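You operate a simulated robot arm through the tools that you are given. There is no shell and no other tool. Be economical: measure what you need, move in short steps, check, and stop when the job is done.

The job below is to be done with a simulated robot arm. You get a single attempt, and the scene is never put back.

Task
Clean off the oil smear, stick the red tape in the green outline and roll its blisters out.
Fine: cloth and roller go back.

It is judged by the outcome, as a careful person would: the job done as asked, and still so three seconds after it is handed in. It fails if anything else is knocked over, pushed out of place, dropped, spilled or broken. Flat cloth is picked up by pressing the open fingertips on it (5 to 10 N) and closing them slowly along it; thin cloth reads only 2 to 8 mm in the jaws.

Robot
A 6-joint arm with a two-finger parallel gripper, fixed in place. Base frame: the origin is at the foot of the arm, x ahead of it, y to its left, z up; the work surface is at about z = 885. Readings come in mm, degrees, newtons and seconds.
With the tool pointing down near the work surface it reaches from about 320 to 700 mm from the base axis. Its first joint turns from -166.0 to 166.0 degrees. Payload 4.1 kg.
The TCP is the grasp point between the finger pads, 23 mm short of the fingertips. In the tool frame z runs along the fingers and y along their closing line. Largest opening 94 mm; finger width 38, thickness 10; the body of the gripper, 54 by 96 mm, starts 39 mm behind the TCP.
Orientation is told as [roll, pitch, yaw] about the base's x, y, z axes, in that order, counted from this pose: with the fingers straight down and closing along the base's y, the tool's x points along the base's -x, its y along +y and its z along -z.

Tools
- The arm moves only by the tool arm_command. Its argument "increments" is a list of rows, each an object of numbers (a shift or turn left out is 0, a gripper value left out holds the last): "dx", "dy", "dz": the shift along the base's x, y, z in units of 300 mm (1.0 is 300 mm); "ax", "ay", "az": the turn, a rotation vector about the base's x, y, z in units of 90 degrees (1.0 is 90 degrees); "fingers": the opening in per cent of the stroke, from 0 (shut) to 100 (fully open). In form: [{"dx": .., "dy": .., "dz": .., "ax": .., "ay": .., "az": .., "fingers": ..}, ...]. A call has 1 to 20 rows; each row is the pose to reach, as a shift and turn from the pose commanded when the call began. A call with a number of a shift or a turn outside -1 to 1 is refused whole. Rows are played at 5 a second. More than 50 mm and 8.6 degrees between two rows, or a gripper value outside its range, and nothing of the call is played. Where a pose cannot be reached the arm comes as near as it can. A force on the tool above 40 N (or 10 N above the force at the start of the call, whichever is more), or a blocked arm, ends the call early, and 0.2 s more pass. The fingers move at their own pace (about 45 mm/s each) and stop on an object; they squeeze with about 20 N. The grip force told is the motor's: it shows also when the fingers shut on nothing. Time passes only in rows, and 0.2 s behind the last, so rows that repeat a pose let the fingers close. The reply holds the time, the measured pose of the TCP, the force on the tool along the base axes, the opening and the grip force, in the units named above and with some noise, and new pictures: "show" is both (left out), scene, wrist or none.
- Cameras (640 x 400 px; columns grow to the right, rows downward): "scene" is fixed at [402.7, 651.2, 1642.7]; the picture's right is [-0.99, 0.10, 0.00], its down [0.04, 0.42, -0.90] and it looks along [-0.09, -0.90, -0.43] (base axes); focal length 332 px, centre (320, 200). "wrist" rides on the gripper at [-39, 0, -44] in the tool frame; the picture's right is [0.00, -1.00, 0.00], its down [0.97, 0.00, -0.24] and it looks along [0.24, 0.00, 0.97] (tool axes); focal length 218 px, centre (320, 200). There is no depth. A picture from a camera that has moved, and an enlarged one, comes with that camera's place and axes in the base frame and with its lens.
- slide_trunk(by): slides the trunk up (or, below 0, down) by that many mm; the arm rides with it, the base frame stays. It gives what a move gives, with no picture.
- inspect(camera, box): a new picture of the part [left, top, right, bottom] of that camera's present view, enlarged. The clock stands still meanwhile.
- hand_in(): hands the job in; it is judged then, once.

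Work in short steps. Places have to be worked out from the pictures, the camera data and where the tool is seen: move nearer, look again, correct. Check each grasp and each placing, and mend what went wrong. You have 120 turns and 150 pictures in all, those below and enlarged ones among them. Open the gripper and draw the arm clear of the work before you hand the job in, unless the task says otherwise; then end with one line.

The tools are called after "Emit:" as name(argument=value, ...) on one line, values as JSON. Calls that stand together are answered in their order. arm_command: Moves the arm, as the interface text tells. Its arguments: {"type":"object","properties":{"increments":{"type":"array","items":{"type":"object","properties":{"dx":{"type":"number"},"dy":{"type":"number"},"dz":{"type":"number"},"ax":{"type":"number"},"ay":{"type":"number"},"az":{"type":"number"},"fingers":{"type":"number"}}}},"show":{"type":"string","enum":["both","scene","wrist","none"]}},"required":["increments"]} The other tools are called the same way: slide_trunk (by) slides the trunk up or down; inspect (camera, box) takes an enlarged picture of a part of a camera's view; hand_in () hands the job in.

At the start:

```text
time: 0.0
ee_pos: [172.3, -319.7, 1240.7]
orientation: [0.0, 0.0, 0.0]
contact_force: [0.3, 1.0, -0.2]
finger_gap: 94.1
grip_force: 0.1
trunk travel left (down, up): [-525.0, 65.0]
```

scene: 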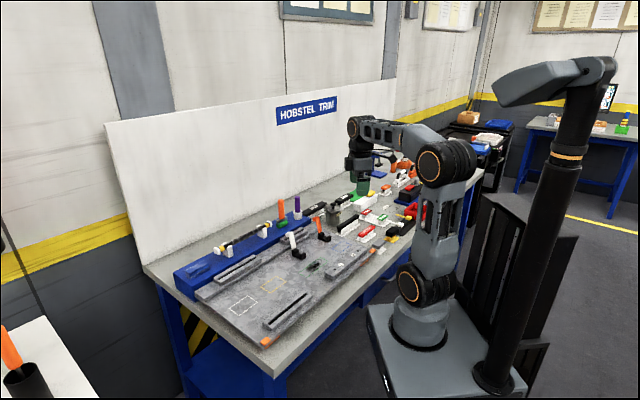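
wrist: 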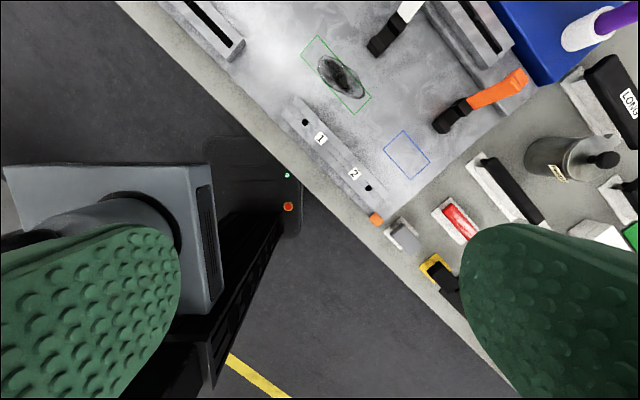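

The wrist view shows the green outline with the oil smear on it. I'll enlarge both views to find the cloth, tape and roller.

Emit:
inspect(camera="scene", box=[180, 150, 340, 250])

Emit:
inspect(camera="scene", box=[320, 140, 480, 240])

Emit:
inspect(camera="wrist", box=[260, 0, 640, 238])

```text
4.00 times, centred on (260, 200) of scene
camera zoom: at [402.7, 651.2, 1642.7], right [-0.99, 0.1, 0.0], down [0.04, 0.42, -0.9], along [-0.09, -0.9, -0.43], focal length 1329 px, centre (560, 200)
```

zoom: 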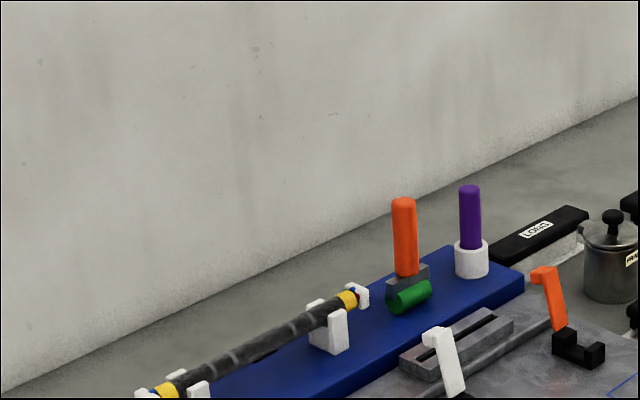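

```text
4.00 times, centred on (400, 190) of scene
camera zoom: at [402.7, 651.2, 1642.7], right [-0.99, 0.1, 0.0], down [0.04, 0.42, -0.9], along [-0.09, -0.9, -0.43], focal length 1329 px, centre (0, 240)
```

zoom: 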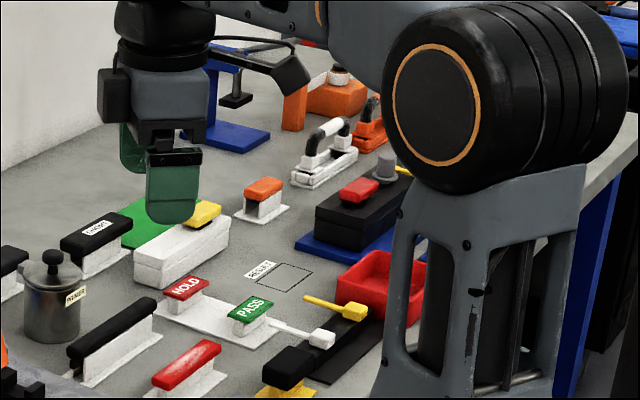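

```text
1.68 times, centred on (450, 119) of wrist
camera zoom: at [211.7, -320.1, 1282.8], right [0.0, -1.0, 0.0], down [-0.97, 0.0, 0.24], along [-0.24, 0.0, -0.97], focal length 367 px, centre (102, 336)
```

zoom: 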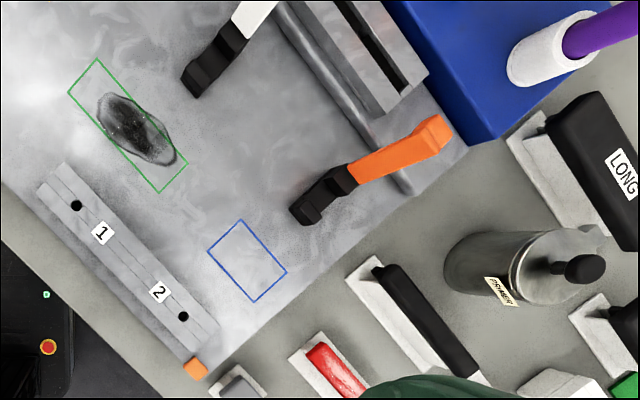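

The bench has a lot of stations on it. I'll move the wrist camera out over the bench to survey it.

Emit:
arm_command(increments=[{"dx": 0.12}, {"dx": 0.24}, {"dx": 0.36}, {"dx": 0.4, "dy": -0.1}], show="wrist")

Emit:
inspect(camera="scene", box=[310, 130, 470, 230])

```text
time: 1.0
ee_pos: [295.0, -351.8, 1241.1]
orientation: [0.1, 0.1, 0.0]
contact_force: [0.0, -0.4, -0.7]
finger_gap: 93.7
grip_force: 0.1
trunk travel left (down, up): [-525.0, 65.0]
camera wrist: at [334.5, -352.6, 1283.4], right [0.0, -1.0, 0.0], down [-0.97, 0.0, 0.24], along [-0.24, 0.0, -0.97], focal length 218 px, centre (320, 200)
```

wrist: 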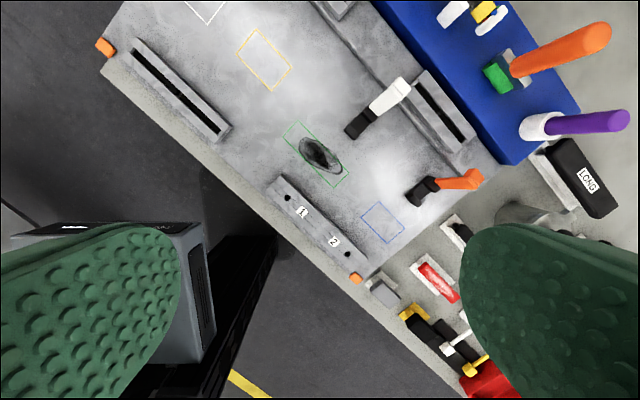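

```text
4.00 times, centred on (390, 180) of scene
camera zoom: at [402.7, 651.2, 1642.7], right [-0.99, 0.1, 0.0], down [0.04, 0.42, -0.9], along [-0.09, -0.9, -0.43], focal length 1329 px, centre (40, 280)
```

zoom: 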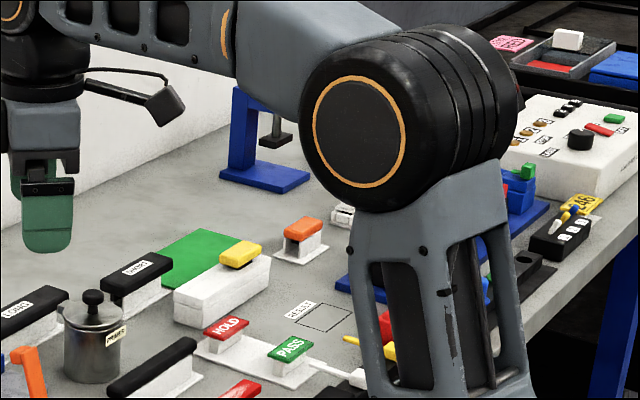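

Next I move further along the bench (−y) to see what's stored there.

Emit:
arm_command(increments=[{"dy": -0.12}, {"dy": -0.24}, {"dy": -0.36}, {"dy": -0.48}, {"dy": -0.6}], show="wrist")

```text
time: 2.2
ee_pos: [293.8, -516.3, 1239.4]
orientation: [0.1, 0.0, 0.1]
contact_force: [-0.2, 0.6, 0.6]
finger_gap: 94.0
grip_force: 0.1
out of reach, approached as far as the arm can: row 5
trunk travel left (down, up): [-525.0, 65.0]
camera wrist: at [332.9, -515.5, 1282.7], right [0.0, -1.0, 0.0], down [-0.97, 0.0, 0.24], along [-0.24, 0.0, -0.97], focal length 218 px, centre (320, 200)
```

wrist: 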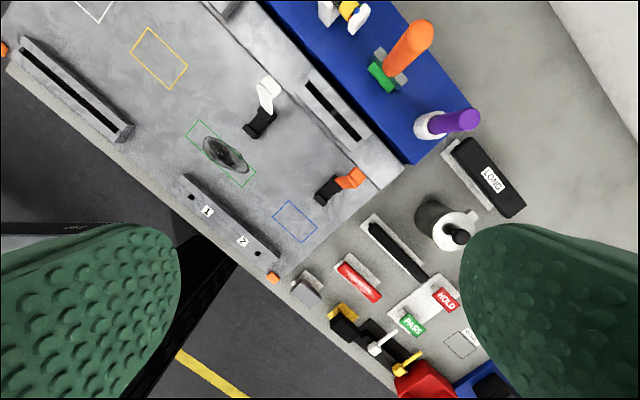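

The stores continue towards −x/−y, so I move there.

Emit:
arm_command(increments=[{"dx": -0.12}, {"dx": -0.24}, {"dx": -0.36}, {"dx": -0.48}, {"dx": -0.6}, {"dx": -0.72}, {"dx": -0.84}], show="both")

```text
time: 3.8
ee_pos: [40.6, -519.9, 1240.0]
orientation: [0.0, 0.0, 0.1]
contact_force: [-0.2, 0.4, -0.1]
finger_gap: 93.9
grip_force: 0.0
trunk travel left (down, up): [-525.0, 65.0]
camera wrist: at [80.1, -518.6, 1282.3], right [0.0, -1.0, 0.0], down [-0.97, 0.0, 0.24], along [-0.24, 0.0, -0.97], focal length 218 px, centre (320, 200)
```

scene: 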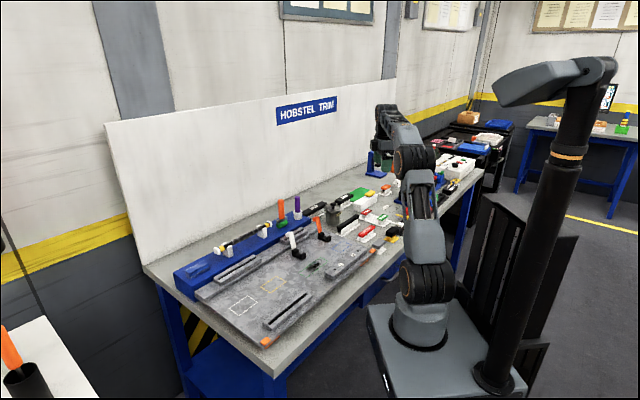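
wrist: 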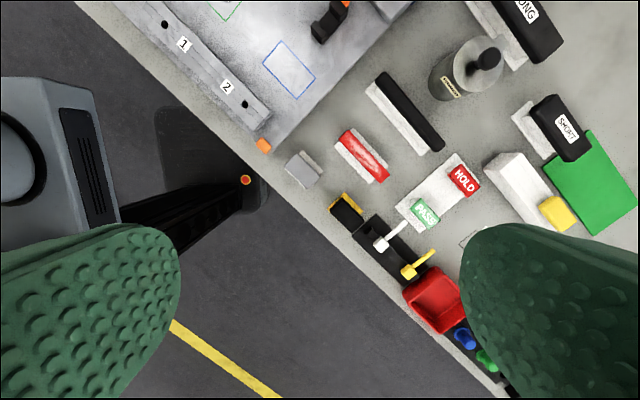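

I zoom on this area, then turn the wrist to see past the fingers.

Emit:
inspect(camera="wrist", box=[250, 60, 490, 210])

Emit:
inspect(camera="wrist", box=[300, 170, 500, 300])

Emit:
arm_command(increments=[{"dx": -0.1, "az": -0.09}, {"dx": -0.2, "az": -0.18}, {"dx": -0.3, "az": -0.27}, {"dx": -0.4, "az": -0.36}, {"dx": -0.5, "az": -0.45}], show="wrist")

```text
2.67 times, centred on (370, 135) of wrist
camera zoom: at [80.1, -518.6, 1282.3], right [0.0, -1.0, 0.0], down [-0.97, 0.0, 0.24], along [-0.24, 0.0, -0.97], focal length 582 px, centre (187, 373)
```

zoom: 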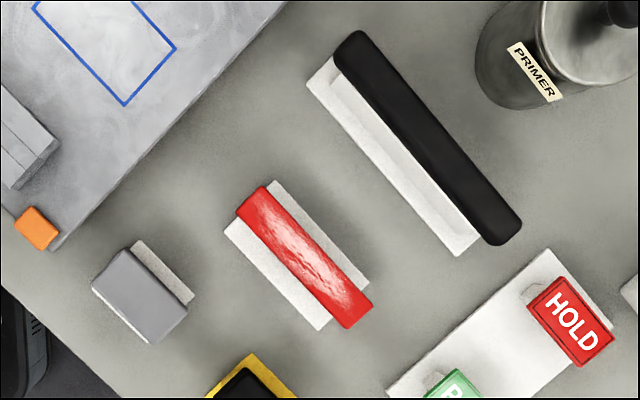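

```text
3.08 times, centred on (400, 235) of wrist
camera zoom: at [80.1, -518.6, 1282.3], right [0.0, -1.0, 0.0], down [-0.97, 0.0, 0.24], along [-0.24, 0.0, -0.97], focal length 672 px, centre (74, 92)
```

zoom: 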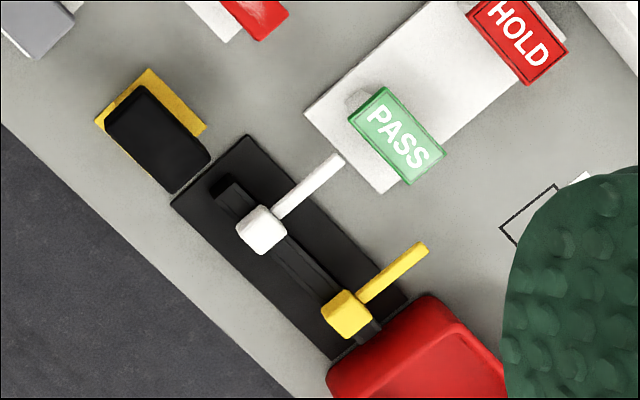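

```text
time: 5.0
ee_pos: [-111.4, -515.8, 1242.0]
orientation: [0.0, -0.1, -40.6]
contact_force: [0.1, -0.1, -0.8]
finger_gap: 93.9
grip_force: 0.1
trunk travel left (down, up): [-525.0, 65.0]
camera wrist: at [-80.3, -541.4, 1283.4], right [-0.65, -0.76, 0.0], down [-0.74, 0.63, 0.24], along [-0.18, 0.16, -0.97], focal length 218 px, centre (320, 200)
```

wrist: 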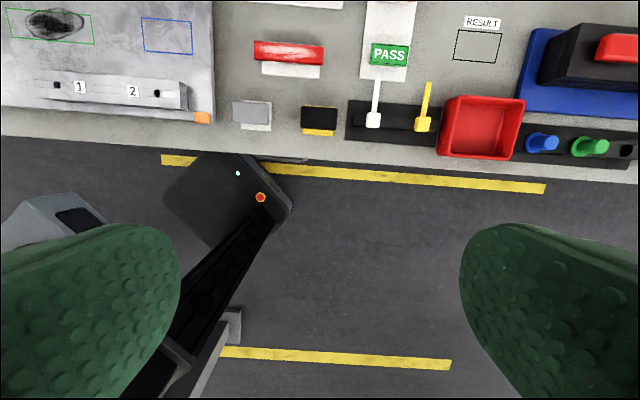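

Axes now line up with the bench. I move outward (away from the robot) to see the rear area with the green sheet and the boxes.

Emit:
arm_command(increments=[{"dx": 0.1, "dy": -0.085}, {"dx": 0.2, "dy": -0.17, "dz": -0.1}, {"dx": 0.3, "dy": -0.25, "dz": -0.15}, {"dx": 0.4, "dy": -0.3, "dz": -0.2}], show="wrist")

Emit:
inspect(camera="scene", box=[340, 160, 500, 260])

```text
time: 6.0
ee_pos: [9.3, -597.1, 1172.5]
orientation: [0.1, 0.1, -40.5]
contact_force: [0.4, 0.9, 0.8]
finger_gap: 94.1
grip_force: 0.0
out of reach, approached as far as the arm can: row 3, 4
trunk travel left (down, up): [-525.0, 65.0]
camera wrist: at [39.7, -622.0, 1215.4], right [-0.65, -0.76, 0.0], down [-0.74, 0.63, 0.24], along [-0.18, 0.16, -0.97], focal length 218 px, centre (320, 200)
```

wrist: 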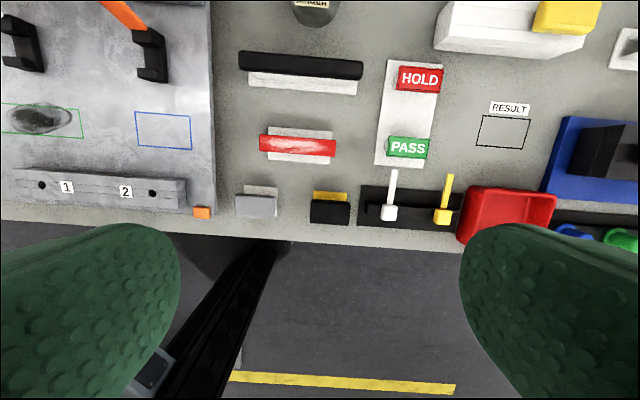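

```text
4.00 times, centred on (420, 210) of scene
camera zoom: at [402.7, 651.2, 1642.7], right [-0.99, 0.1, 0.0], down [0.04, 0.42, -0.9], along [-0.09, -0.9, -0.43], focal length 1329 px, centre (-80, 160)
```

zoom: 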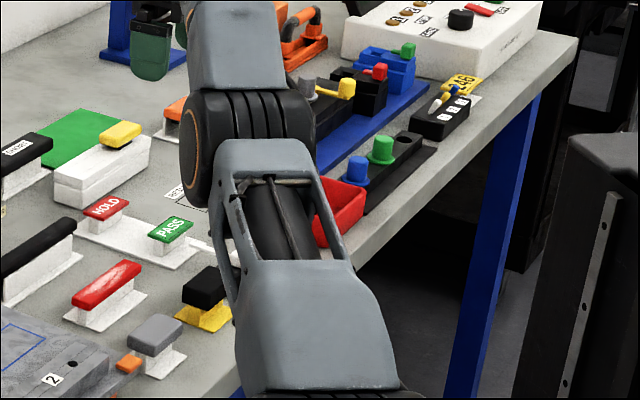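

I tilt the gripper outward so the wrist camera looks at the rear of the bench.

Emit:
arm_command(increments=[{"dx": -0.06, "dy": 0.05, "dz": 0.08, "ax": -0.055, "ay": -0.065}, {"dx": -0.12, "dy": 0.1, "dz": 0.16, "ax": -0.11, "ay": -0.13}, {"dx": -0.18, "dy": 0.15, "dz": 0.24, "ax": -0.165, "ay": -0.195}, {"dx": -0.2, "dy": 0.17, "dz": 0.26, "ax": -0.22, "ay": -0.26}, {"dx": -0.2, "dy": 0.17, "dz": 0.26, "ax": -0.275, "ay": -0.325}], show="wrist")

```text
time: 7.2
ee_pos: [-100.7, -517.2, 1339.3]
orientation: [4.2, -36.1, -40.4]
contact_force: [-0.1, -0.3, -0.2]
finger_gap: 94.3
grip_force: 0.1
out of reach, approached as far as the arm can: row 1, 2, 3, 4, 5
trunk travel left (down, up): [-525.0, 65.0]
camera wrist: at [-97.0, -523.6, 1396.6], right [-0.61, -0.79, -0.06], down [-0.72, 0.59, -0.38], along [0.33, -0.19, -0.92], focal length 218 px, centre (320, 200)
```

wrist: 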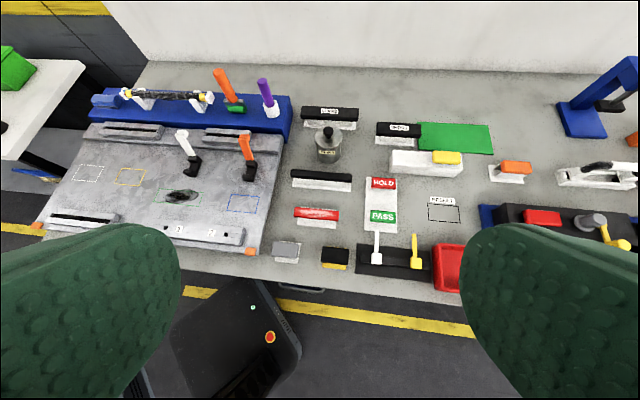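

Good overview; zooming on the parts.

Emit:
inspect(camera="wrist", box=[80, 60, 300, 198])

Emit:
inspect(camera="wrist", box=[270, 90, 510, 240])

Emit:
inspect(camera="wrist", box=[470, 100, 640, 206])

```text
2.90 times, centred on (190, 129) of wrist
camera zoom: at [-97.0, -523.6, 1396.6], right [-0.61, -0.79, -0.06], down [-0.72, 0.59, -0.38], along [0.33, -0.19, -0.92], focal length 633 px, centre (697, 406)
```

zoom: 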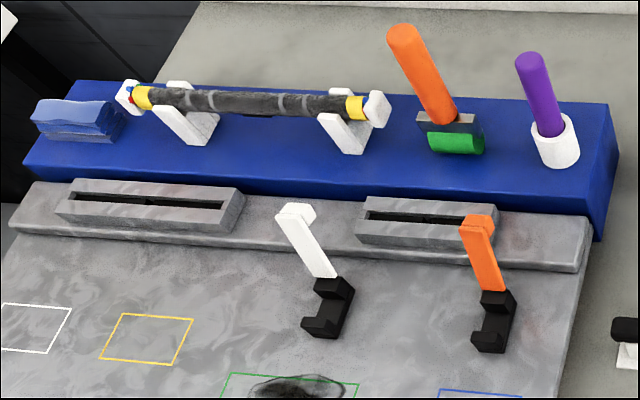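

```text
2.67 times, centred on (390, 165) of wrist
camera zoom: at [-97.0, -523.6, 1396.6], right [-0.61, -0.79, -0.06], down [-0.72, 0.59, -0.38], along [0.33, -0.19, -0.92], focal length 582 px, centre (133, 293)
```

zoom: 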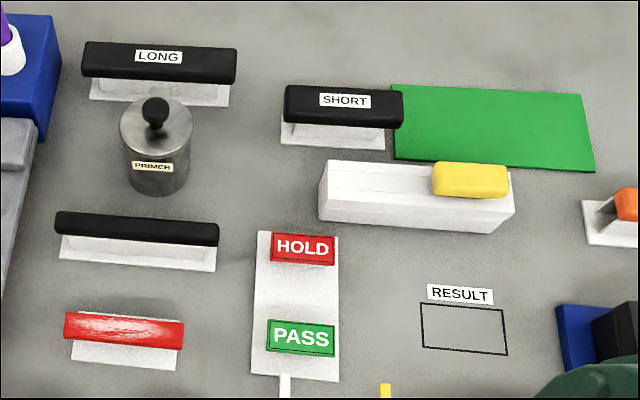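

```text
3.76 times, centred on (555, 153) of wrist
camera zoom: at [-97.0, -523.6, 1396.6], right [-0.61, -0.79, -0.06], down [-0.72, 0.59, -0.38], along [0.33, -0.19, -0.92], focal length 822 px, centre (-565, 377)
```

zoom: 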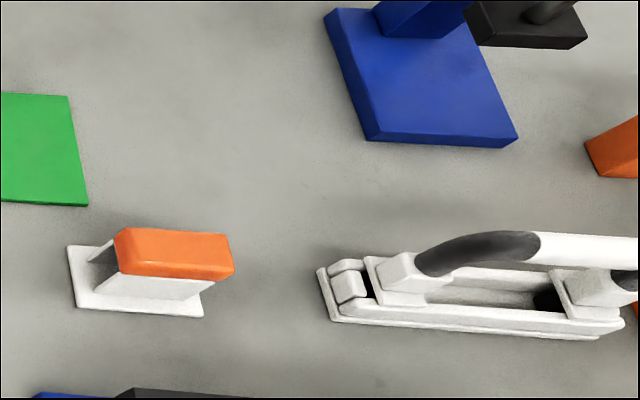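

The blue wad on the left end of the rack looks like the folded cloth, and the orange-handled tool with the green drum is the roller. I go over there to measure it, keeping height.

Emit:
arm_command(increments=[{"dx": 0.15, "dy": 0.02}, {"dx": 0.3, "dy": 0.03}, {"dx": 0.45, "dy": 0.06}, {"dx": 0.6, "dy": 0.1}, {"dx": 0.75, "dy": 0.16}, {"dx": 0.9, "dy": 0.22}, {"dx": 1.0, "dy": 0.3}], show="none")

Emit:
arm_command(increments=[{"dx": 0.13, "dy": 0.09}, {"dx": 0.25, "dy": 0.18}, {"dx": 0.37, "dy": 0.27}, {"dx": 0.47, "dy": 0.37}, {"dx": 0.57, "dy": 0.47}, {"dx": 0.65, "dy": 0.58}, {"dx": 0.7, "dy": 0.7}], show="wrist")

```text
time: 8.8
ee_pos: [180.3, -465.6, 1444.4]
orientation: [5.6, -32.7, -40.1]
contact_force: [0.0, -0.5, -0.2]
finger_gap: 94.1
grip_force: 0.0
out of reach, approached as far as the arm can: row 1, 2, 3, 4, 5, 6, 7
trunk travel left (down, up): [-525.0, 65.0]
```

```text
time: 10.4
ee_pos: [385.2, -249.6, 1439.3]
orientation: [5.5, -32.9, -40.0]
contact_force: [0.0, -1.0, 0.0]
finger_gap: 93.8
grip_force: 0.1
out of reach, approached as far as the arm can: row 1, 2, 3, 4, 5
trunk travel left (down, up): [-525.0, 65.0]
camera wrist: at [390.0, -257.8, 1495.8], right [-0.6, -0.79, -0.08], down [-0.74, 0.59, -0.33], along [0.31, -0.14, -0.94], focal length 218 px, centre (320, 200)
```

wrist: 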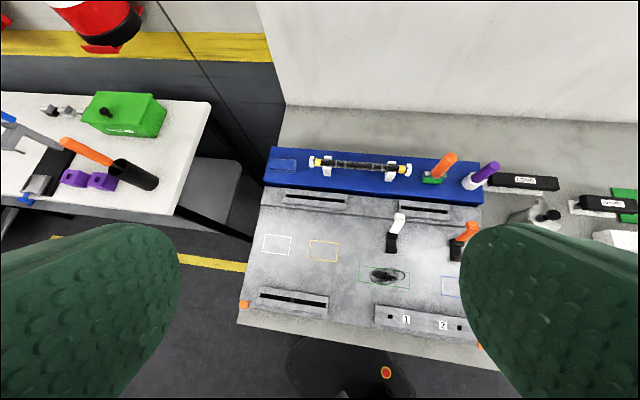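

Zoom on the rack.

Emit:
inspect(camera="wrist", box=[250, 135, 380, 216])

Emit:
inspect(camera="wrist", box=[360, 135, 520, 235])

Emit:
inspect(camera="wrist", box=[0, 80, 220, 220])

```text
4.92 times, centred on (315, 176) of wrist
camera zoom: at [390.0, -257.8, 1495.8], right [-0.6, -0.79, -0.08], down [-0.74, 0.59, -0.33], along [0.31, -0.14, -0.94], focal length 1074 px, centre (345, 321)
```

zoom: 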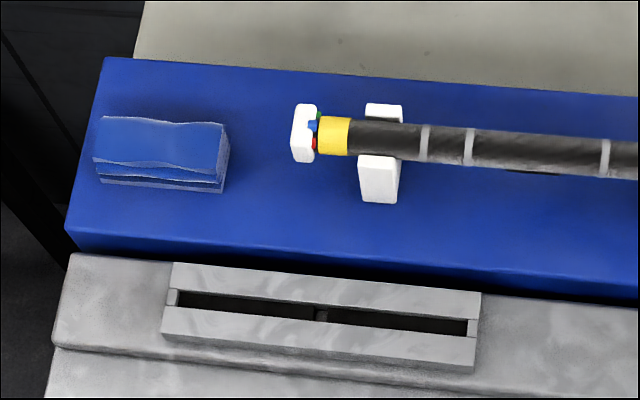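

```text
4.00 times, centred on (440, 185) of wrist
camera zoom: at [390.0, -257.8, 1495.8], right [-0.6, -0.79, -0.08], down [-0.74, 0.59, -0.33], along [0.31, -0.14, -0.94], focal length 873 px, centre (-160, 260)
```

zoom: 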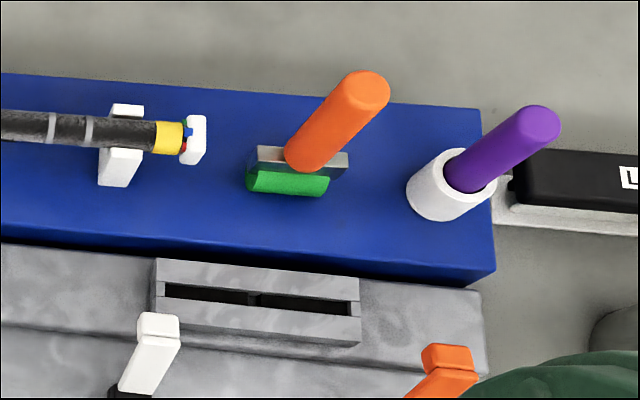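

```text
2.86 times, centred on (110, 150) of wrist
camera zoom: at [390.0, -257.8, 1495.8], right [-0.6, -0.79, -0.08], down [-0.74, 0.59, -0.33], along [0.31, -0.14, -0.94], focal length 624 px, centre (920, 343)
```

zoom: 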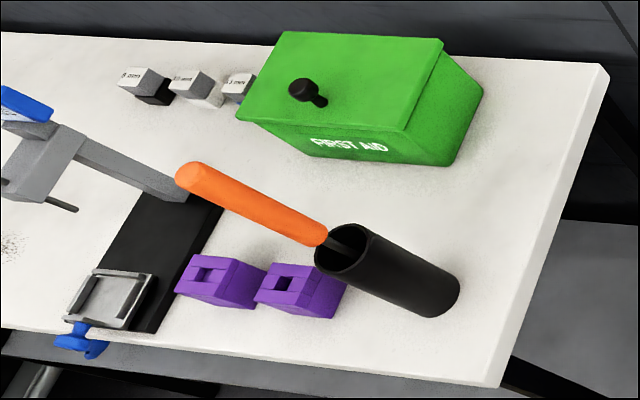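

From several views the bench runs at 45° (along (0.707,0.707)), with the cloth near (720,−321) and the roller near (431,−616). I align the tool to the bench, keep it tilted outward and go nearer the cloth.

Emit:
arm_command(increments=[{"dx": 0.1, "dy": -0.005, "dz": -0.11, "ax": -0.005, "ay": 0.005, "az": -0.013}, {"dx": 0.19, "dy": -0.01, "dz": -0.23, "ax": -0.01, "ay": 0.01, "az": -0.026}, {"dx": 0.29, "dy": -0.015, "dz": -0.34, "ax": -0.015, "ay": 0.015, "az": -0.038}, {"dx": 0.38, "dy": -0.02, "dz": -0.45, "ax": -0.02, "ay": 0.02, "az": -0.05}, {"dx": 0.48, "dy": -0.025, "dz": -0.57, "ax": -0.026, "ay": 0.026, "az": -0.064}, {"dx": 0.58, "dy": -0.03, "dz": -0.68, "ax": -0.031, "ay": 0.031, "az": -0.077}, {"dx": 0.673, "dy": -0.04, "dz": -0.797, "ax": -0.036, "ay": 0.036, "az": -0.089}], show="wrist")

```text
time: 12.0
ee_pos: [580.6, -257.0, 1201.8]
orientation: [0.3, -32.6, -45.3]
contact_force: [1.2, -0.4, 0.0]
finger_gap: 94.0
grip_force: 0.2
trunk travel left (down, up): [-525.0, 65.0]
camera wrist: at [588.0, -264.2, 1258.6], right [-0.71, -0.71, 0.0], down [-0.67, 0.67, -0.32], along [0.23, -0.23, -0.95], focal length 218 px, centre (320, 200)
```

wrist: 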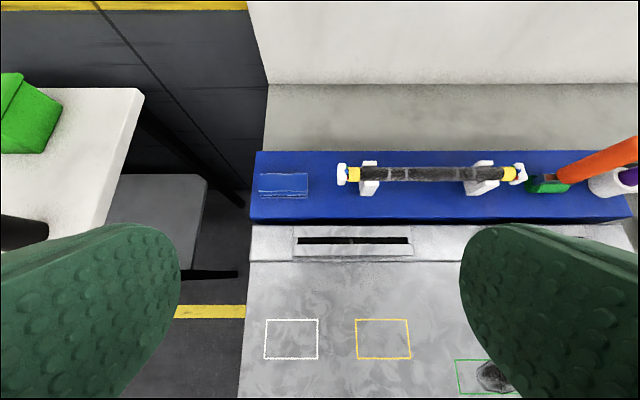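

Aligned well. Zoom on cloth and rack edge for height measurement.

Emit:
inspect(camera="wrist", box=[240, 140, 352, 210])

Emit:
inspect(camera="wrist", box=[230, 200, 390, 300])

```text
5.71 times, centred on (296, 175) of wrist
camera zoom: at [588.0, -264.2, 1258.6], right [-0.71, -0.71, 0.0], down [-0.67, 0.67, -0.32], along [0.23, -0.23, -0.95], focal length 1247 px, centre (457, 343)
```

zoom: 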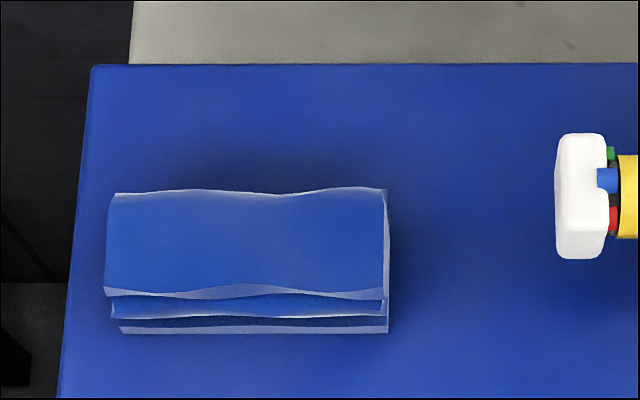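

```text
4.00 times, centred on (310, 250) of wrist
camera zoom: at [588.0, -264.2, 1258.6], right [-0.71, -0.71, 0.0], down [-0.67, 0.67, -0.32], along [0.23, -0.23, -0.95], focal length 873 px, centre (360, 0)
```

zoom: 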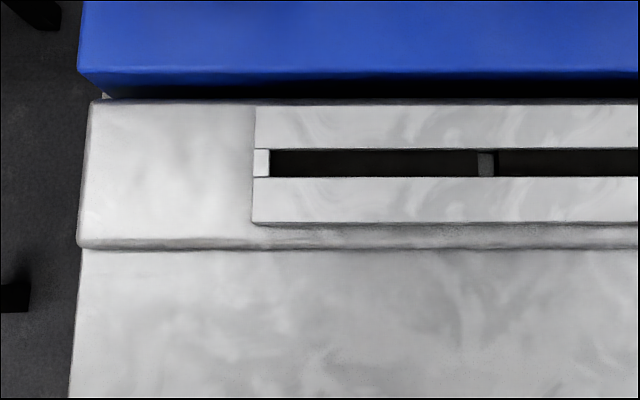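

Cloth looks like a folded stack ~74 × 30 × 30 mm, at about s=284, n=735 in bench coordinates. I approach above it for a parallax check of its height.

Emit:
arm_command(increments=[{"dx": 0.08, "dy": -0.026, "dz": -0.095}, {"dx": 0.16, "dy": -0.05, "dz": -0.19}, {"dx": 0.24, "dy": -0.078, "dz": -0.285}, {"dx": 0.31, "dy": -0.1, "dz": -0.38}, {"dx": 0.384, "dy": -0.125, "dz": -0.472}], show="both")

```text
time: 13.2
ee_pos: [694.8, -298.7, 1057.7]
orientation: [0.2, -32.6, -45.2]
contact_force: [1.0, 0.9, -0.8]
finger_gap: 93.6
grip_force: 0.1
trunk travel left (down, up): [-525.0, 65.0]
camera wrist: at [700.9, -304.6, 1115.4], right [-0.71, -0.71, 0.0], down [-0.67, 0.67, -0.32], along [0.23, -0.23, -0.95], focal length 218 px, centre (320, 200)
```

scene: 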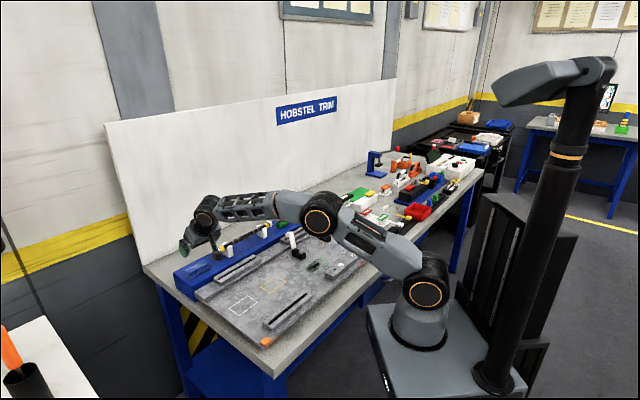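
wrist: 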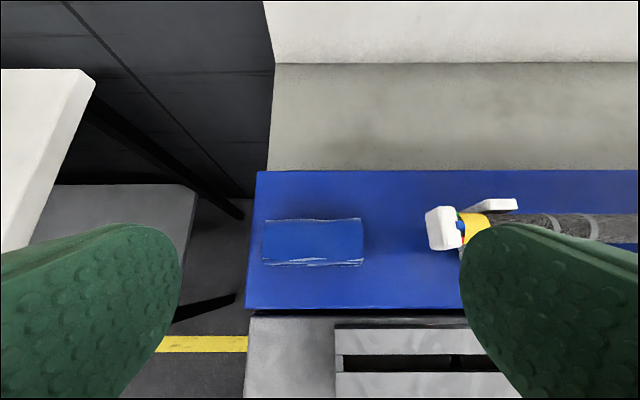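

Cloth top z≈948, rack top ≈928, centre s≈286, n≈737. I try reducing the tilt to ~20° while moving over it.

Emit:
arm_command(increments=[{"dx": 0.03, "dy": -0.017, "dz": -0.08, "ax": 0.035, "ay": 0.035}, {"dx": 0.055, "dy": -0.035, "dz": -0.16, "ax": 0.065, "ay": 0.065}, {"dx": 0.08, "dy": -0.05, "dz": -0.235, "ax": 0.1, "ay": 0.1}], show="wrist")

```text
time: 14.0
ee_pos: [698.5, -301.6, 984.7]
orientation: [0.1, -19.7, -45.2]
contact_force: [0.0, -0.5, -0.3]
finger_gap: 93.9
grip_force: 0.0
out of reach, approached as far as the arm can: row 2, 3
trunk travel left (down, up): [-525.0, 65.0]
camera wrist: at [714.3, -317.5, 1038.5], right [-0.71, -0.71, 0.0], down [-0.7, 0.7, -0.1], along [0.07, -0.07, -0.99], focal length 218 px, centre (320, 200)
```

wrist: 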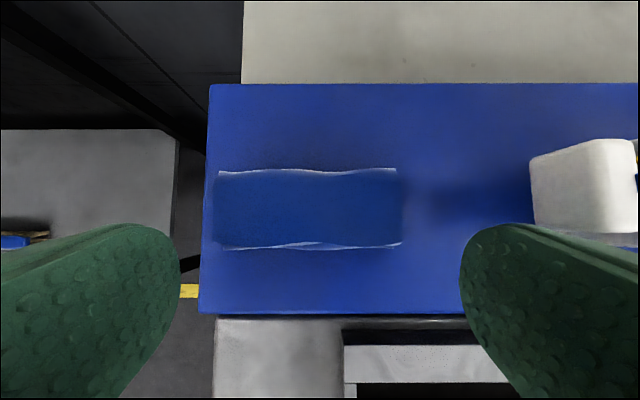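

At 20° it falls short (n=707). I go back to ~29° tilt, centre on the cloth and come down around it.

Emit:
arm_command(increments=[{"dx": 0.01, "dy": -0.007, "dz": 0.01, "ax": -0.035, "ay": -0.035}, {"dx": 0.04, "dy": -0.025, "dz": 0.01, "ax": -0.0707, "ay": -0.0707}, {"dx": 0.065, "dy": -0.042, "dz": -0.0, "ax": -0.0707, "ay": -0.0707}, {"dx": 0.065, "dy": -0.042, "dz": -0.033, "ax": -0.0707, "ay": -0.0707}, {"dx": 0.065, "dy": -0.042, "dz": -0.066, "ax": -0.0707, "ay": -0.0707}], show="both")

```text
time: 15.2
ee_pos: [718.7, -316.1, 966.9]
orientation: [0.2, -28.9, -45.2]
contact_force: [0.0, 0.3, 0.0]
finger_gap: 94.2
grip_force: 0.1
trunk travel left (down, up): [-525.0, 65.0]
camera wrist: at [727.3, -324.4, 1023.4], right [-0.71, -0.71, 0.0], down [-0.68, 0.68, -0.26], along [0.18, -0.18, -0.97], focal length 218 px, centre (320, 200)
```

scene: 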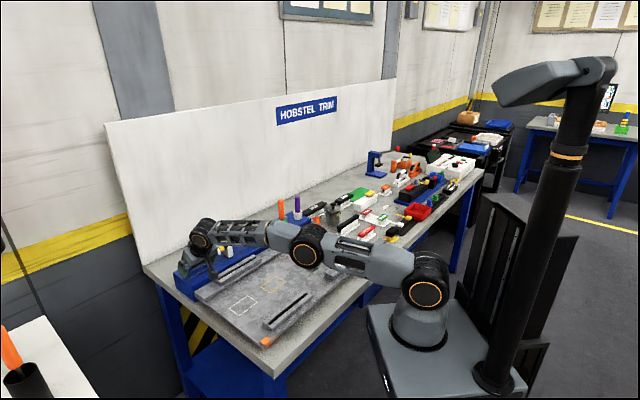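
wrist: 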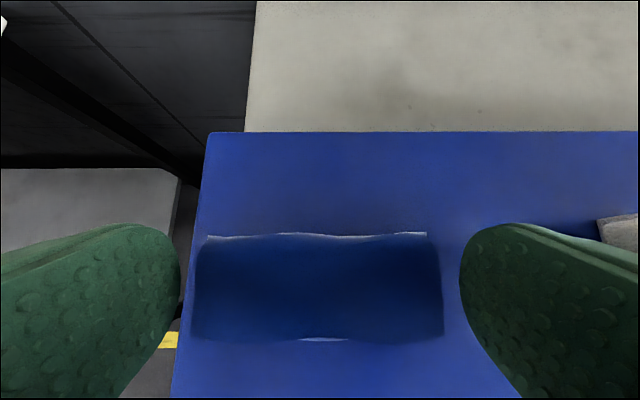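

The cloth is centred between the fingers. Down 5 mm more, then close.

Emit:
arm_command(increments=[{"dz": -0.01}, {"dz": -0.018}, {"dz": -0.018, "fingers": 70}, {"dz": -0.018, "fingers": 40}, {"dz": -0.018, "fingers": 20}, {"dz": -0.018, "fingers": 0}, {"dz": -0.018, "fingers": 0}, {"dz": -0.018, "fingers": 0}], show="wrist")

```text
time: 17.0
ee_pos: [716.8, -315.7, 962.0]
orientation: [0.1, -28.9, -45.1]
contact_force: [-0.3, -0.6, 0.9]
finger_gap: 74.1
grip_force: 19.1
trunk travel left (down, up): [-525.0, 65.0]
camera wrist: at [726.9, -323.9, 1017.8], right [-0.71, -0.71, 0.0], down [-0.68, 0.68, -0.26], along [0.18, -0.18, -0.97], focal length 218 px, centre (320, 200)
```

wrist: 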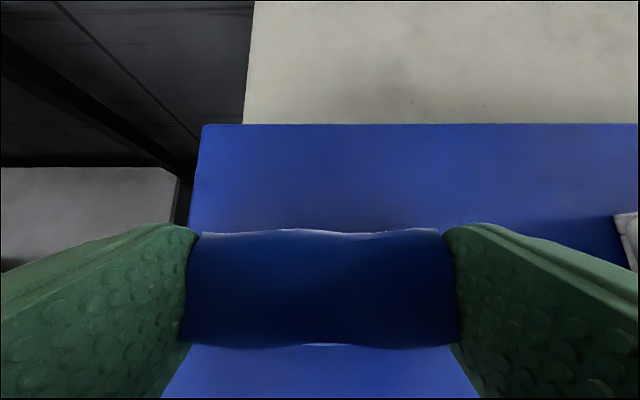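

Gripped at 74 mm with 19 N. Lift and check.

Emit:
arm_command(increments=[{"dz": 0.05}, {"dz": 0.12}, {"dz": 0.25}, {"dz": 0.38, "dx": -0.03, "dy": 0.03}], show="wrist")

```text
time: 18.0
ee_pos: [708.3, -303.9, 1073.5]
orientation: [-0.1, -28.9, -45.1]
contact_force: [-0.3, 0.0, -0.1]
finger_gap: 74.1
grip_force: 20.4
trunk travel left (down, up): [-525.0, 65.0]
camera wrist: at [717.8, -313.3, 1129.7], right [-0.71, -0.71, 0.0], down [-0.68, 0.68, -0.26], along [0.18, -0.18, -0.97], focal length 218 px, centre (320, 200)
```

wrist: 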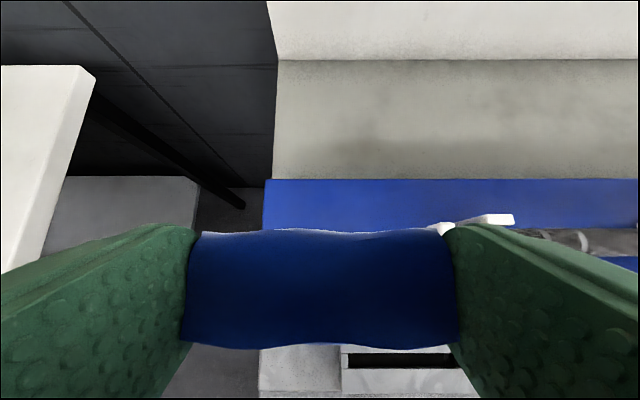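

Held. Carry toward the smear at this height, stopping short so the camera can see it.

Emit:
arm_command(increments=[{"dx": -0.15}, {"dx": -0.3}, {"dx": -0.45}, {"dx": -0.6}, {"dx": -0.75}, {"dx": -0.9}], show="none")

Emit:
arm_command(increments=[{"dx": -0.15}, {"dx": -0.3, "dy": 0.02}, {"dx": -0.45, "dy": 0.03}, {"dx": -0.55, "dy": 0.04}], show="wrist")

```text
time: 19.4
ee_pos: [671.6, -365.0, 1104.5]
orientation: [0.1, -28.9, -45.1]
contact_force: [0.2, -0.1, -0.5]
finger_gap: 73.7
grip_force: 20.2
out of reach, approached as far as the arm can: row 1, 2, 3, 4, 5, 6
trunk travel left (down, up): [-525.0, 65.0]
```

```text
time: 20.4
ee_pos: [640.6, -401.9, 1129.9]
orientation: [0.0, -28.7, -45.1]
contact_force: [0.0, 0.2, 0.2]
finger_gap: 74.1
grip_force: 20.1
out of reach, approached as far as the arm can: row 1, 2, 3, 4
trunk travel left (down, up): [-525.0, 65.0]
camera wrist: at [650.2, -409.9, 1187.1], right [-0.71, -0.71, 0.0], down [-0.68, 0.68, -0.26], along [0.18, -0.18, -0.97], focal length 218 px, centre (320, 200)
```

wrist: 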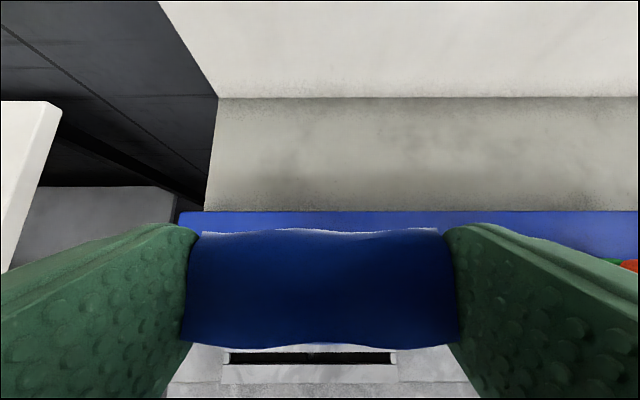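

The solver seems stuck at full stretch. I draw in along the radial direction instead.

Emit:
arm_command(increments=[{"dx": -0.05, "dy": 0.03}, {"dx": -0.1, "dy": 0.06}, {"dx": -0.17, "dy": 0.1}, {"dx": -0.25, "dy": 0.15}], show="scene")

```text
time: 21.4
ee_pos: [564.5, -356.8, 1134.1]
orientation: [0.1, -29.1, -45.2]
contact_force: [0.1, 0.4, -0.7]
finger_gap: 74.3
grip_force: 19.8
out of reach, approached as far as the arm can: row 1
trunk travel left (down, up): [-525.0, 65.0]
```

scene: 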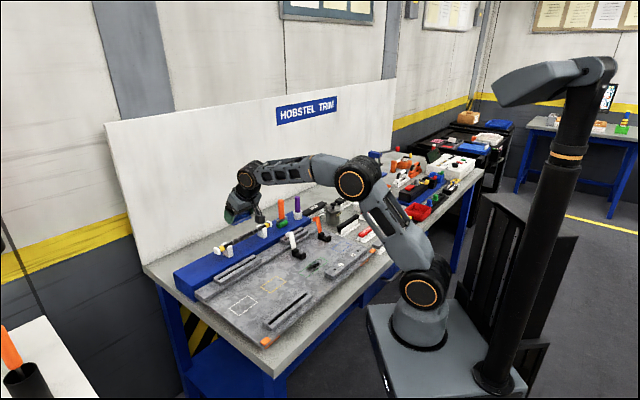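

Free now. Continue to the smear's near side.

Emit:
arm_command(increments=[{"dx": -0.14, "dy": 0.03, "dz": -0.02}, {"dx": -0.28, "dy": 0.06, "dz": -0.05}, {"dx": -0.42, "dy": 0.09, "dz": -0.08}, {"dx": -0.56, "dy": 0.13, "dz": -0.1}, {"dx": -0.7, "dy": 0.16, "dz": -0.13}, {"dx": -0.84, "dy": 0.19, "dz": -0.16}, {"dx": -0.967, "dy": 0.22, "dz": -0.18}], show="wrist")

```text
time: 23.0
ee_pos: [273.8, -290.9, 1078.6]
orientation: [0.1, -29.0, -45.2]
contact_force: [-0.9, 0.6, -0.5]
finger_gap: 73.9
grip_force: 20.1
trunk travel left (down, up): [-525.0, 65.0]
camera wrist: at [283.8, -299.8, 1135.1], right [-0.71, -0.71, 0.0], down [-0.68, 0.68, -0.26], along [0.18, -0.18, -0.97], focal length 218 px, centre (320, 200)
```

wrist: 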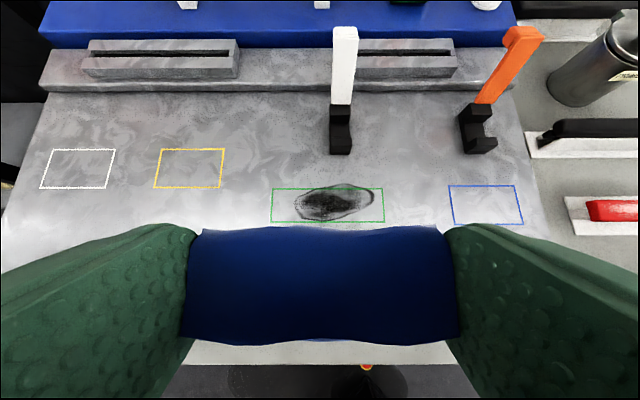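

Outline measures ~123×38 mm, s −80..43, n 451..489; the smear spans about s −72..19, n 451..495. I come down over the smear to just above contact.

Emit:
arm_command(increments=[{"dx": 0.06, "dy": -0.1, "dz": -0.08}, {"dx": 0.124, "dy": -0.2, "dz": -0.16}, {"dx": 0.124, "dy": -0.2, "dz": -0.26}, {"dx": 0.124, "dy": -0.2, "dz": -0.35}, {"dx": 0.124, "dy": -0.2, "dz": -0.428}], show="both")

```text
time: 24.2
ee_pos: [312.5, -351.4, 952.6]
orientation: [0.1, -28.9, -45.1]
contact_force: [-0.4, 0.0, 0.7]
finger_gap: 74.0
grip_force: 20.1
trunk travel left (down, up): [-525.0, 65.0]
camera wrist: at [321.6, -361.4, 1008.5], right [-0.71, -0.71, 0.0], down [-0.68, 0.68, -0.26], along [0.18, -0.18, -0.97], focal length 218 px, centre (320, 200)
```

scene: 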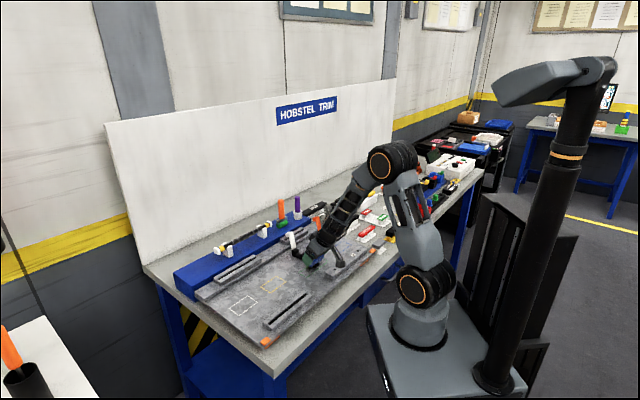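
wrist: 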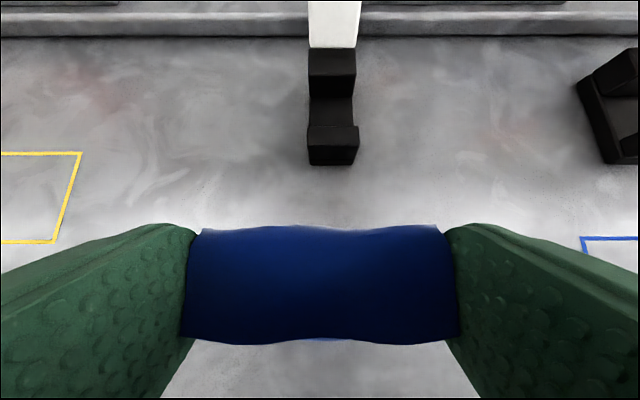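

Descend in small steps to find contact.

Emit:
arm_command(increments=[{"dz": -0.01}, {"dz": -0.02}, {"dz": -0.03}, {"dz": -0.04}], show="none")

Emit:
arm_command(increments=[{"dz": -0.005}, {"dz": -0.01}, {"dz": -0.015}], show="none")

```text
time: 25.2
ee_pos: [311.8, -352.9, 941.2]
orientation: [0.1, -28.9, -45.2]
contact_force: [-0.2, 0.6, -0.2]
finger_gap: 74.0
grip_force: 20.2
trunk travel left (down, up): [-525.0, 65.0]
```

```text
time: 26.0
ee_pos: [311.0, -352.3, 936.9]
orientation: [0.1, -28.9, -45.2]
contact_force: [0.3, 0.2, -0.5]
finger_gap: 74.0
grip_force: 19.8
trunk travel left (down, up): [-525.0, 65.0]
```

No contact yet at 937; continue.

Emit:
arm_command(increments=[{"dz": -0.005}, {"dz": -0.01}, {"dz": -0.013}], show="none")

Emit:
arm_command(increments=[{"dz": -0.005}, {"dz": -0.01}, {"dz": -0.013}], show="none")

Emit:
inspect(camera="scene", box=[270, 220, 370, 282])

```text
time: 26.8
ee_pos: [311.5, -351.5, 932.9]
orientation: [0.1, -28.9, -45.2]
contact_force: [0.0, 0.6, -0.7]
finger_gap: 74.1
grip_force: 20.3
trunk travel left (down, up): [-525.0, 65.0]
```

```text
time: 27.6
ee_pos: [313.4, -353.1, 931.0]
orientation: [0.1, -29.2, -45.0]
contact_force: [0.9, -1.3, 18.2]
finger_gap: 74.0
grip_force: 19.8
trunk travel left (down, up): [-525.0, 65.0]
```

```text
6.40 times, centred on (320, 251) of scene
camera zoom: at [402.7, 651.2, 1642.7], right [-0.99, 0.1, 0.0], down [0.04, 0.42, -0.9], along [-0.09, -0.9, -0.43], focal length 2127 px, centre (320, -126)
```

zoom: 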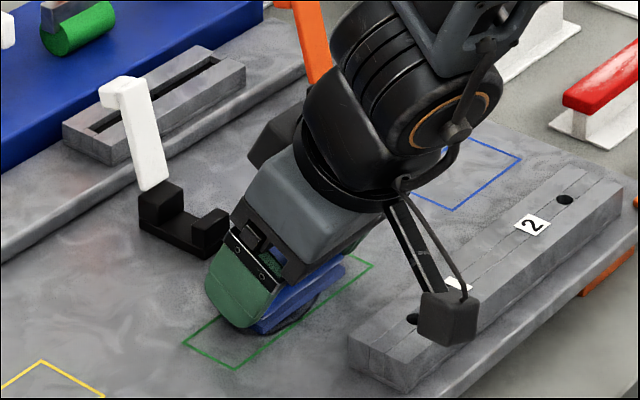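

Contact at z≈931 with 18 N. I ease off ~1 mm and wipe along the smear.

Emit:
arm_command(increments=[{"dz": 0.0035}, {"dz": 0.0035, "dx": 0.04, "dy": 0.04}, {"dz": 0.0035, "dx": 0.08, "dy": 0.08}, {"dz": 0.0035, "dx": 0.04, "dy": 0.04}, {"dz": 0.0035}, {"dz": 0.0035, "dx": -0.04, "dy": -0.04}, {"dz": 0.0035, "dx": -0.08, "dy": -0.08}, {"dz": 0.0035, "dx": -0.04, "dy": -0.04}, {"dz": 0.0035}], show="wrist")

Emit:
inspect(camera="scene", box=[270, 220, 370, 282])

```text
time: 29.6
ee_pos: [311.9, -350.0, 930.2]
orientation: [0.1, -28.7, -45.1]
contact_force: [0.1, 0.2, 3.7]
finger_gap: 74.0
grip_force: 19.6
trunk travel left (down, up): [-525.0, 65.0]
camera wrist: at [321.6, -359.4, 986.1], right [-0.71, -0.71, 0.0], down [-0.68, 0.68, -0.26], along [0.18, -0.18, -0.97], focal length 218 px, centre (320, 200)
```

wrist: 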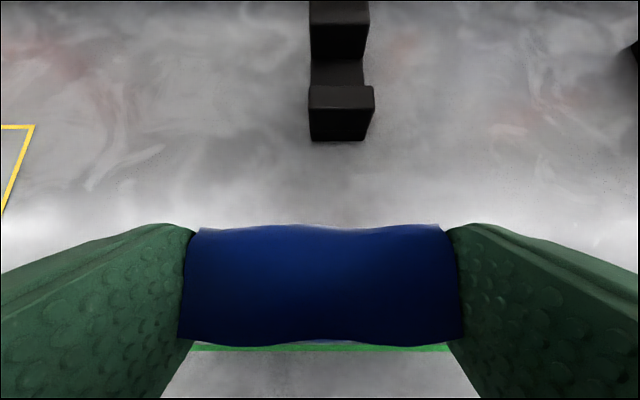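

```text
6.40 times, centred on (320, 251) of scene
camera zoom: at [402.7, 651.2, 1642.7], right [-0.99, 0.1, 0.0], down [0.04, 0.42, -0.9], along [-0.09, -0.9, -0.43], focal length 2127 px, centre (320, -126)
```

zoom: 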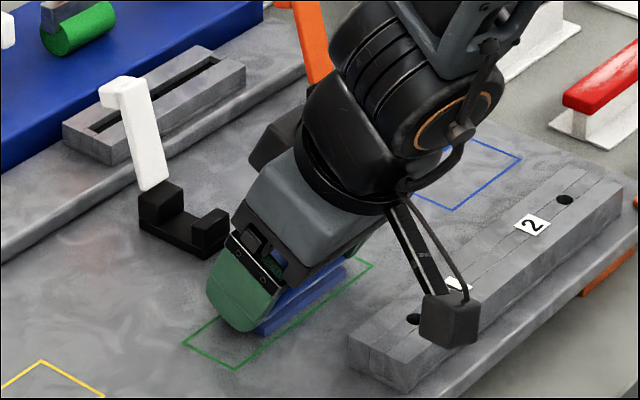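

The smear is coming off. Wipe two more lanes, outward and inward, with slightly more pressure.

Emit:
arm_command(increments=[{"dz": -0.002, "dx": 0.02, "dy": -0.02}, {"dz": -0.002, "dx": 0.035, "dy": -0.035}, {"dz": -0.002, "dx": 0.085, "dy": 0.015}, {"dz": -0.002, "dx": 0.135, "dy": 0.065}, {"dz": -0.002, "dx": 0.085, "dy": 0.015}, {"dz": -0.002, "dx": 0.035, "dy": -0.035}, {"dz": -0.002, "dx": -0.015, "dy": -0.085}, {"dz": -0.002, "dx": -0.06, "dy": -0.13}, {"dz": -0.002, "dx": -0.015, "dy": -0.085}, {"dz": -0.002, "dx": 0.01, "dy": -0.01}], show="none")

Emit:
arm_command(increments=[{"dx": -0.02, "dy": 0.02}, {"dx": -0.033, "dy": 0.033}, {"dx": 0.01, "dy": 0.076}, {"dx": 0.06, "dy": 0.126}, {"dx": 0.01, "dy": 0.076}, {"dx": -0.033, "dy": 0.033}, {"dx": -0.083, "dy": -0.017}, {"dx": -0.133, "dy": -0.067}, {"dx": -0.083, "dy": -0.017}, {"dx": -0.033, "dy": 0.033}], show="none")

```text
time: 31.8
ee_pos: [314.0, -355.1, 930.5]
orientation: [0.1, -29.3, -45.1]
contact_force: [-6.5, -15.1, 33.4]
finger_gap: 74.4
grip_force: 19.9
trunk travel left (down, up): [-525.0, 65.0]
```

```text
time: 32.8
ee_pos: [329.5, -322.4, 928.9]
orientation: [-0.1, -29.2, -45.0]
contact_force: [-6.0, 2.0, 16.3]
finger_gap: 74.5
grip_force: 20.1
trunk travel left (down, up): [-525.0, 65.0]
stopped in row 4: the force on the tool passed its limit (the readings are from after the stop); the commanded pose is now the measured one
```

Force rose too high; I lift off and look.

Emit:
arm_command(increments=[{"dz": 0.03}, {"dz": 0.1}, {"dz": 0.2, "dx": -0.03, "dy": 0.03}, {"dz": 0.33, "dx": -0.13, "dy": 0.13}, {"dz": 0.45, "dx": -0.2, "dy": 0.15}], show="wrist")

Emit:
inspect(camera="wrist", box=[180, 140, 440, 302])

Emit:
inspect(camera="scene", box=[260, 200, 380, 275])

```text
refused: row 4 steps farther than a row can; nothing moved
```

```text
2.46 times, centred on (310, 221) of wrist
camera zoom: at [339.8, -330.2, 985.7], right [-0.71, -0.71, 0.0], down [-0.68, 0.68, -0.26], along [0.19, -0.19, -0.96], focal length 537 px, centre (345, 148)
```

zoom: 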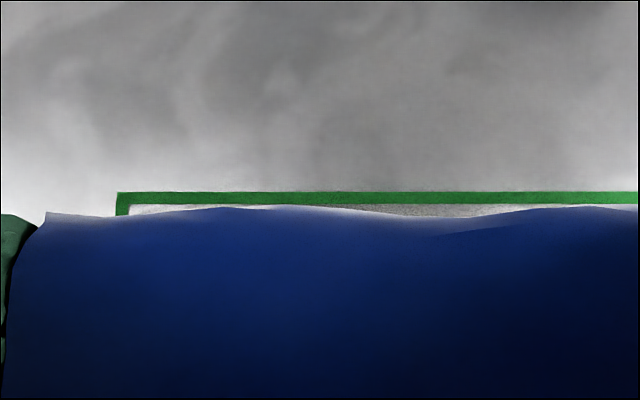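

```text
5.33 times, centred on (320, 238) of scene
camera zoom: at [402.7, 651.2, 1642.7], right [-0.99, 0.1, 0.0], down [0.04, 0.42, -0.9], along [-0.09, -0.9, -0.43], focal length 1772 px, centre (320, 0)
```

zoom: 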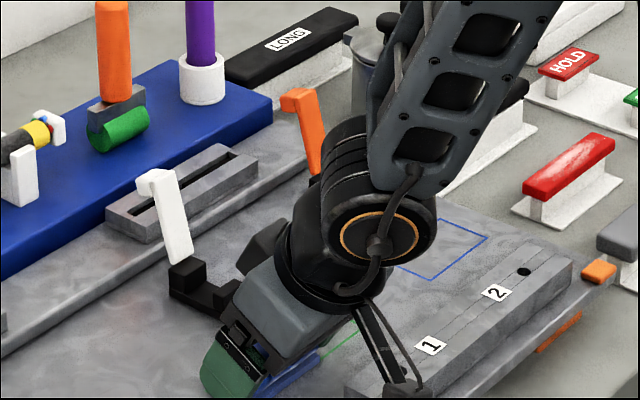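

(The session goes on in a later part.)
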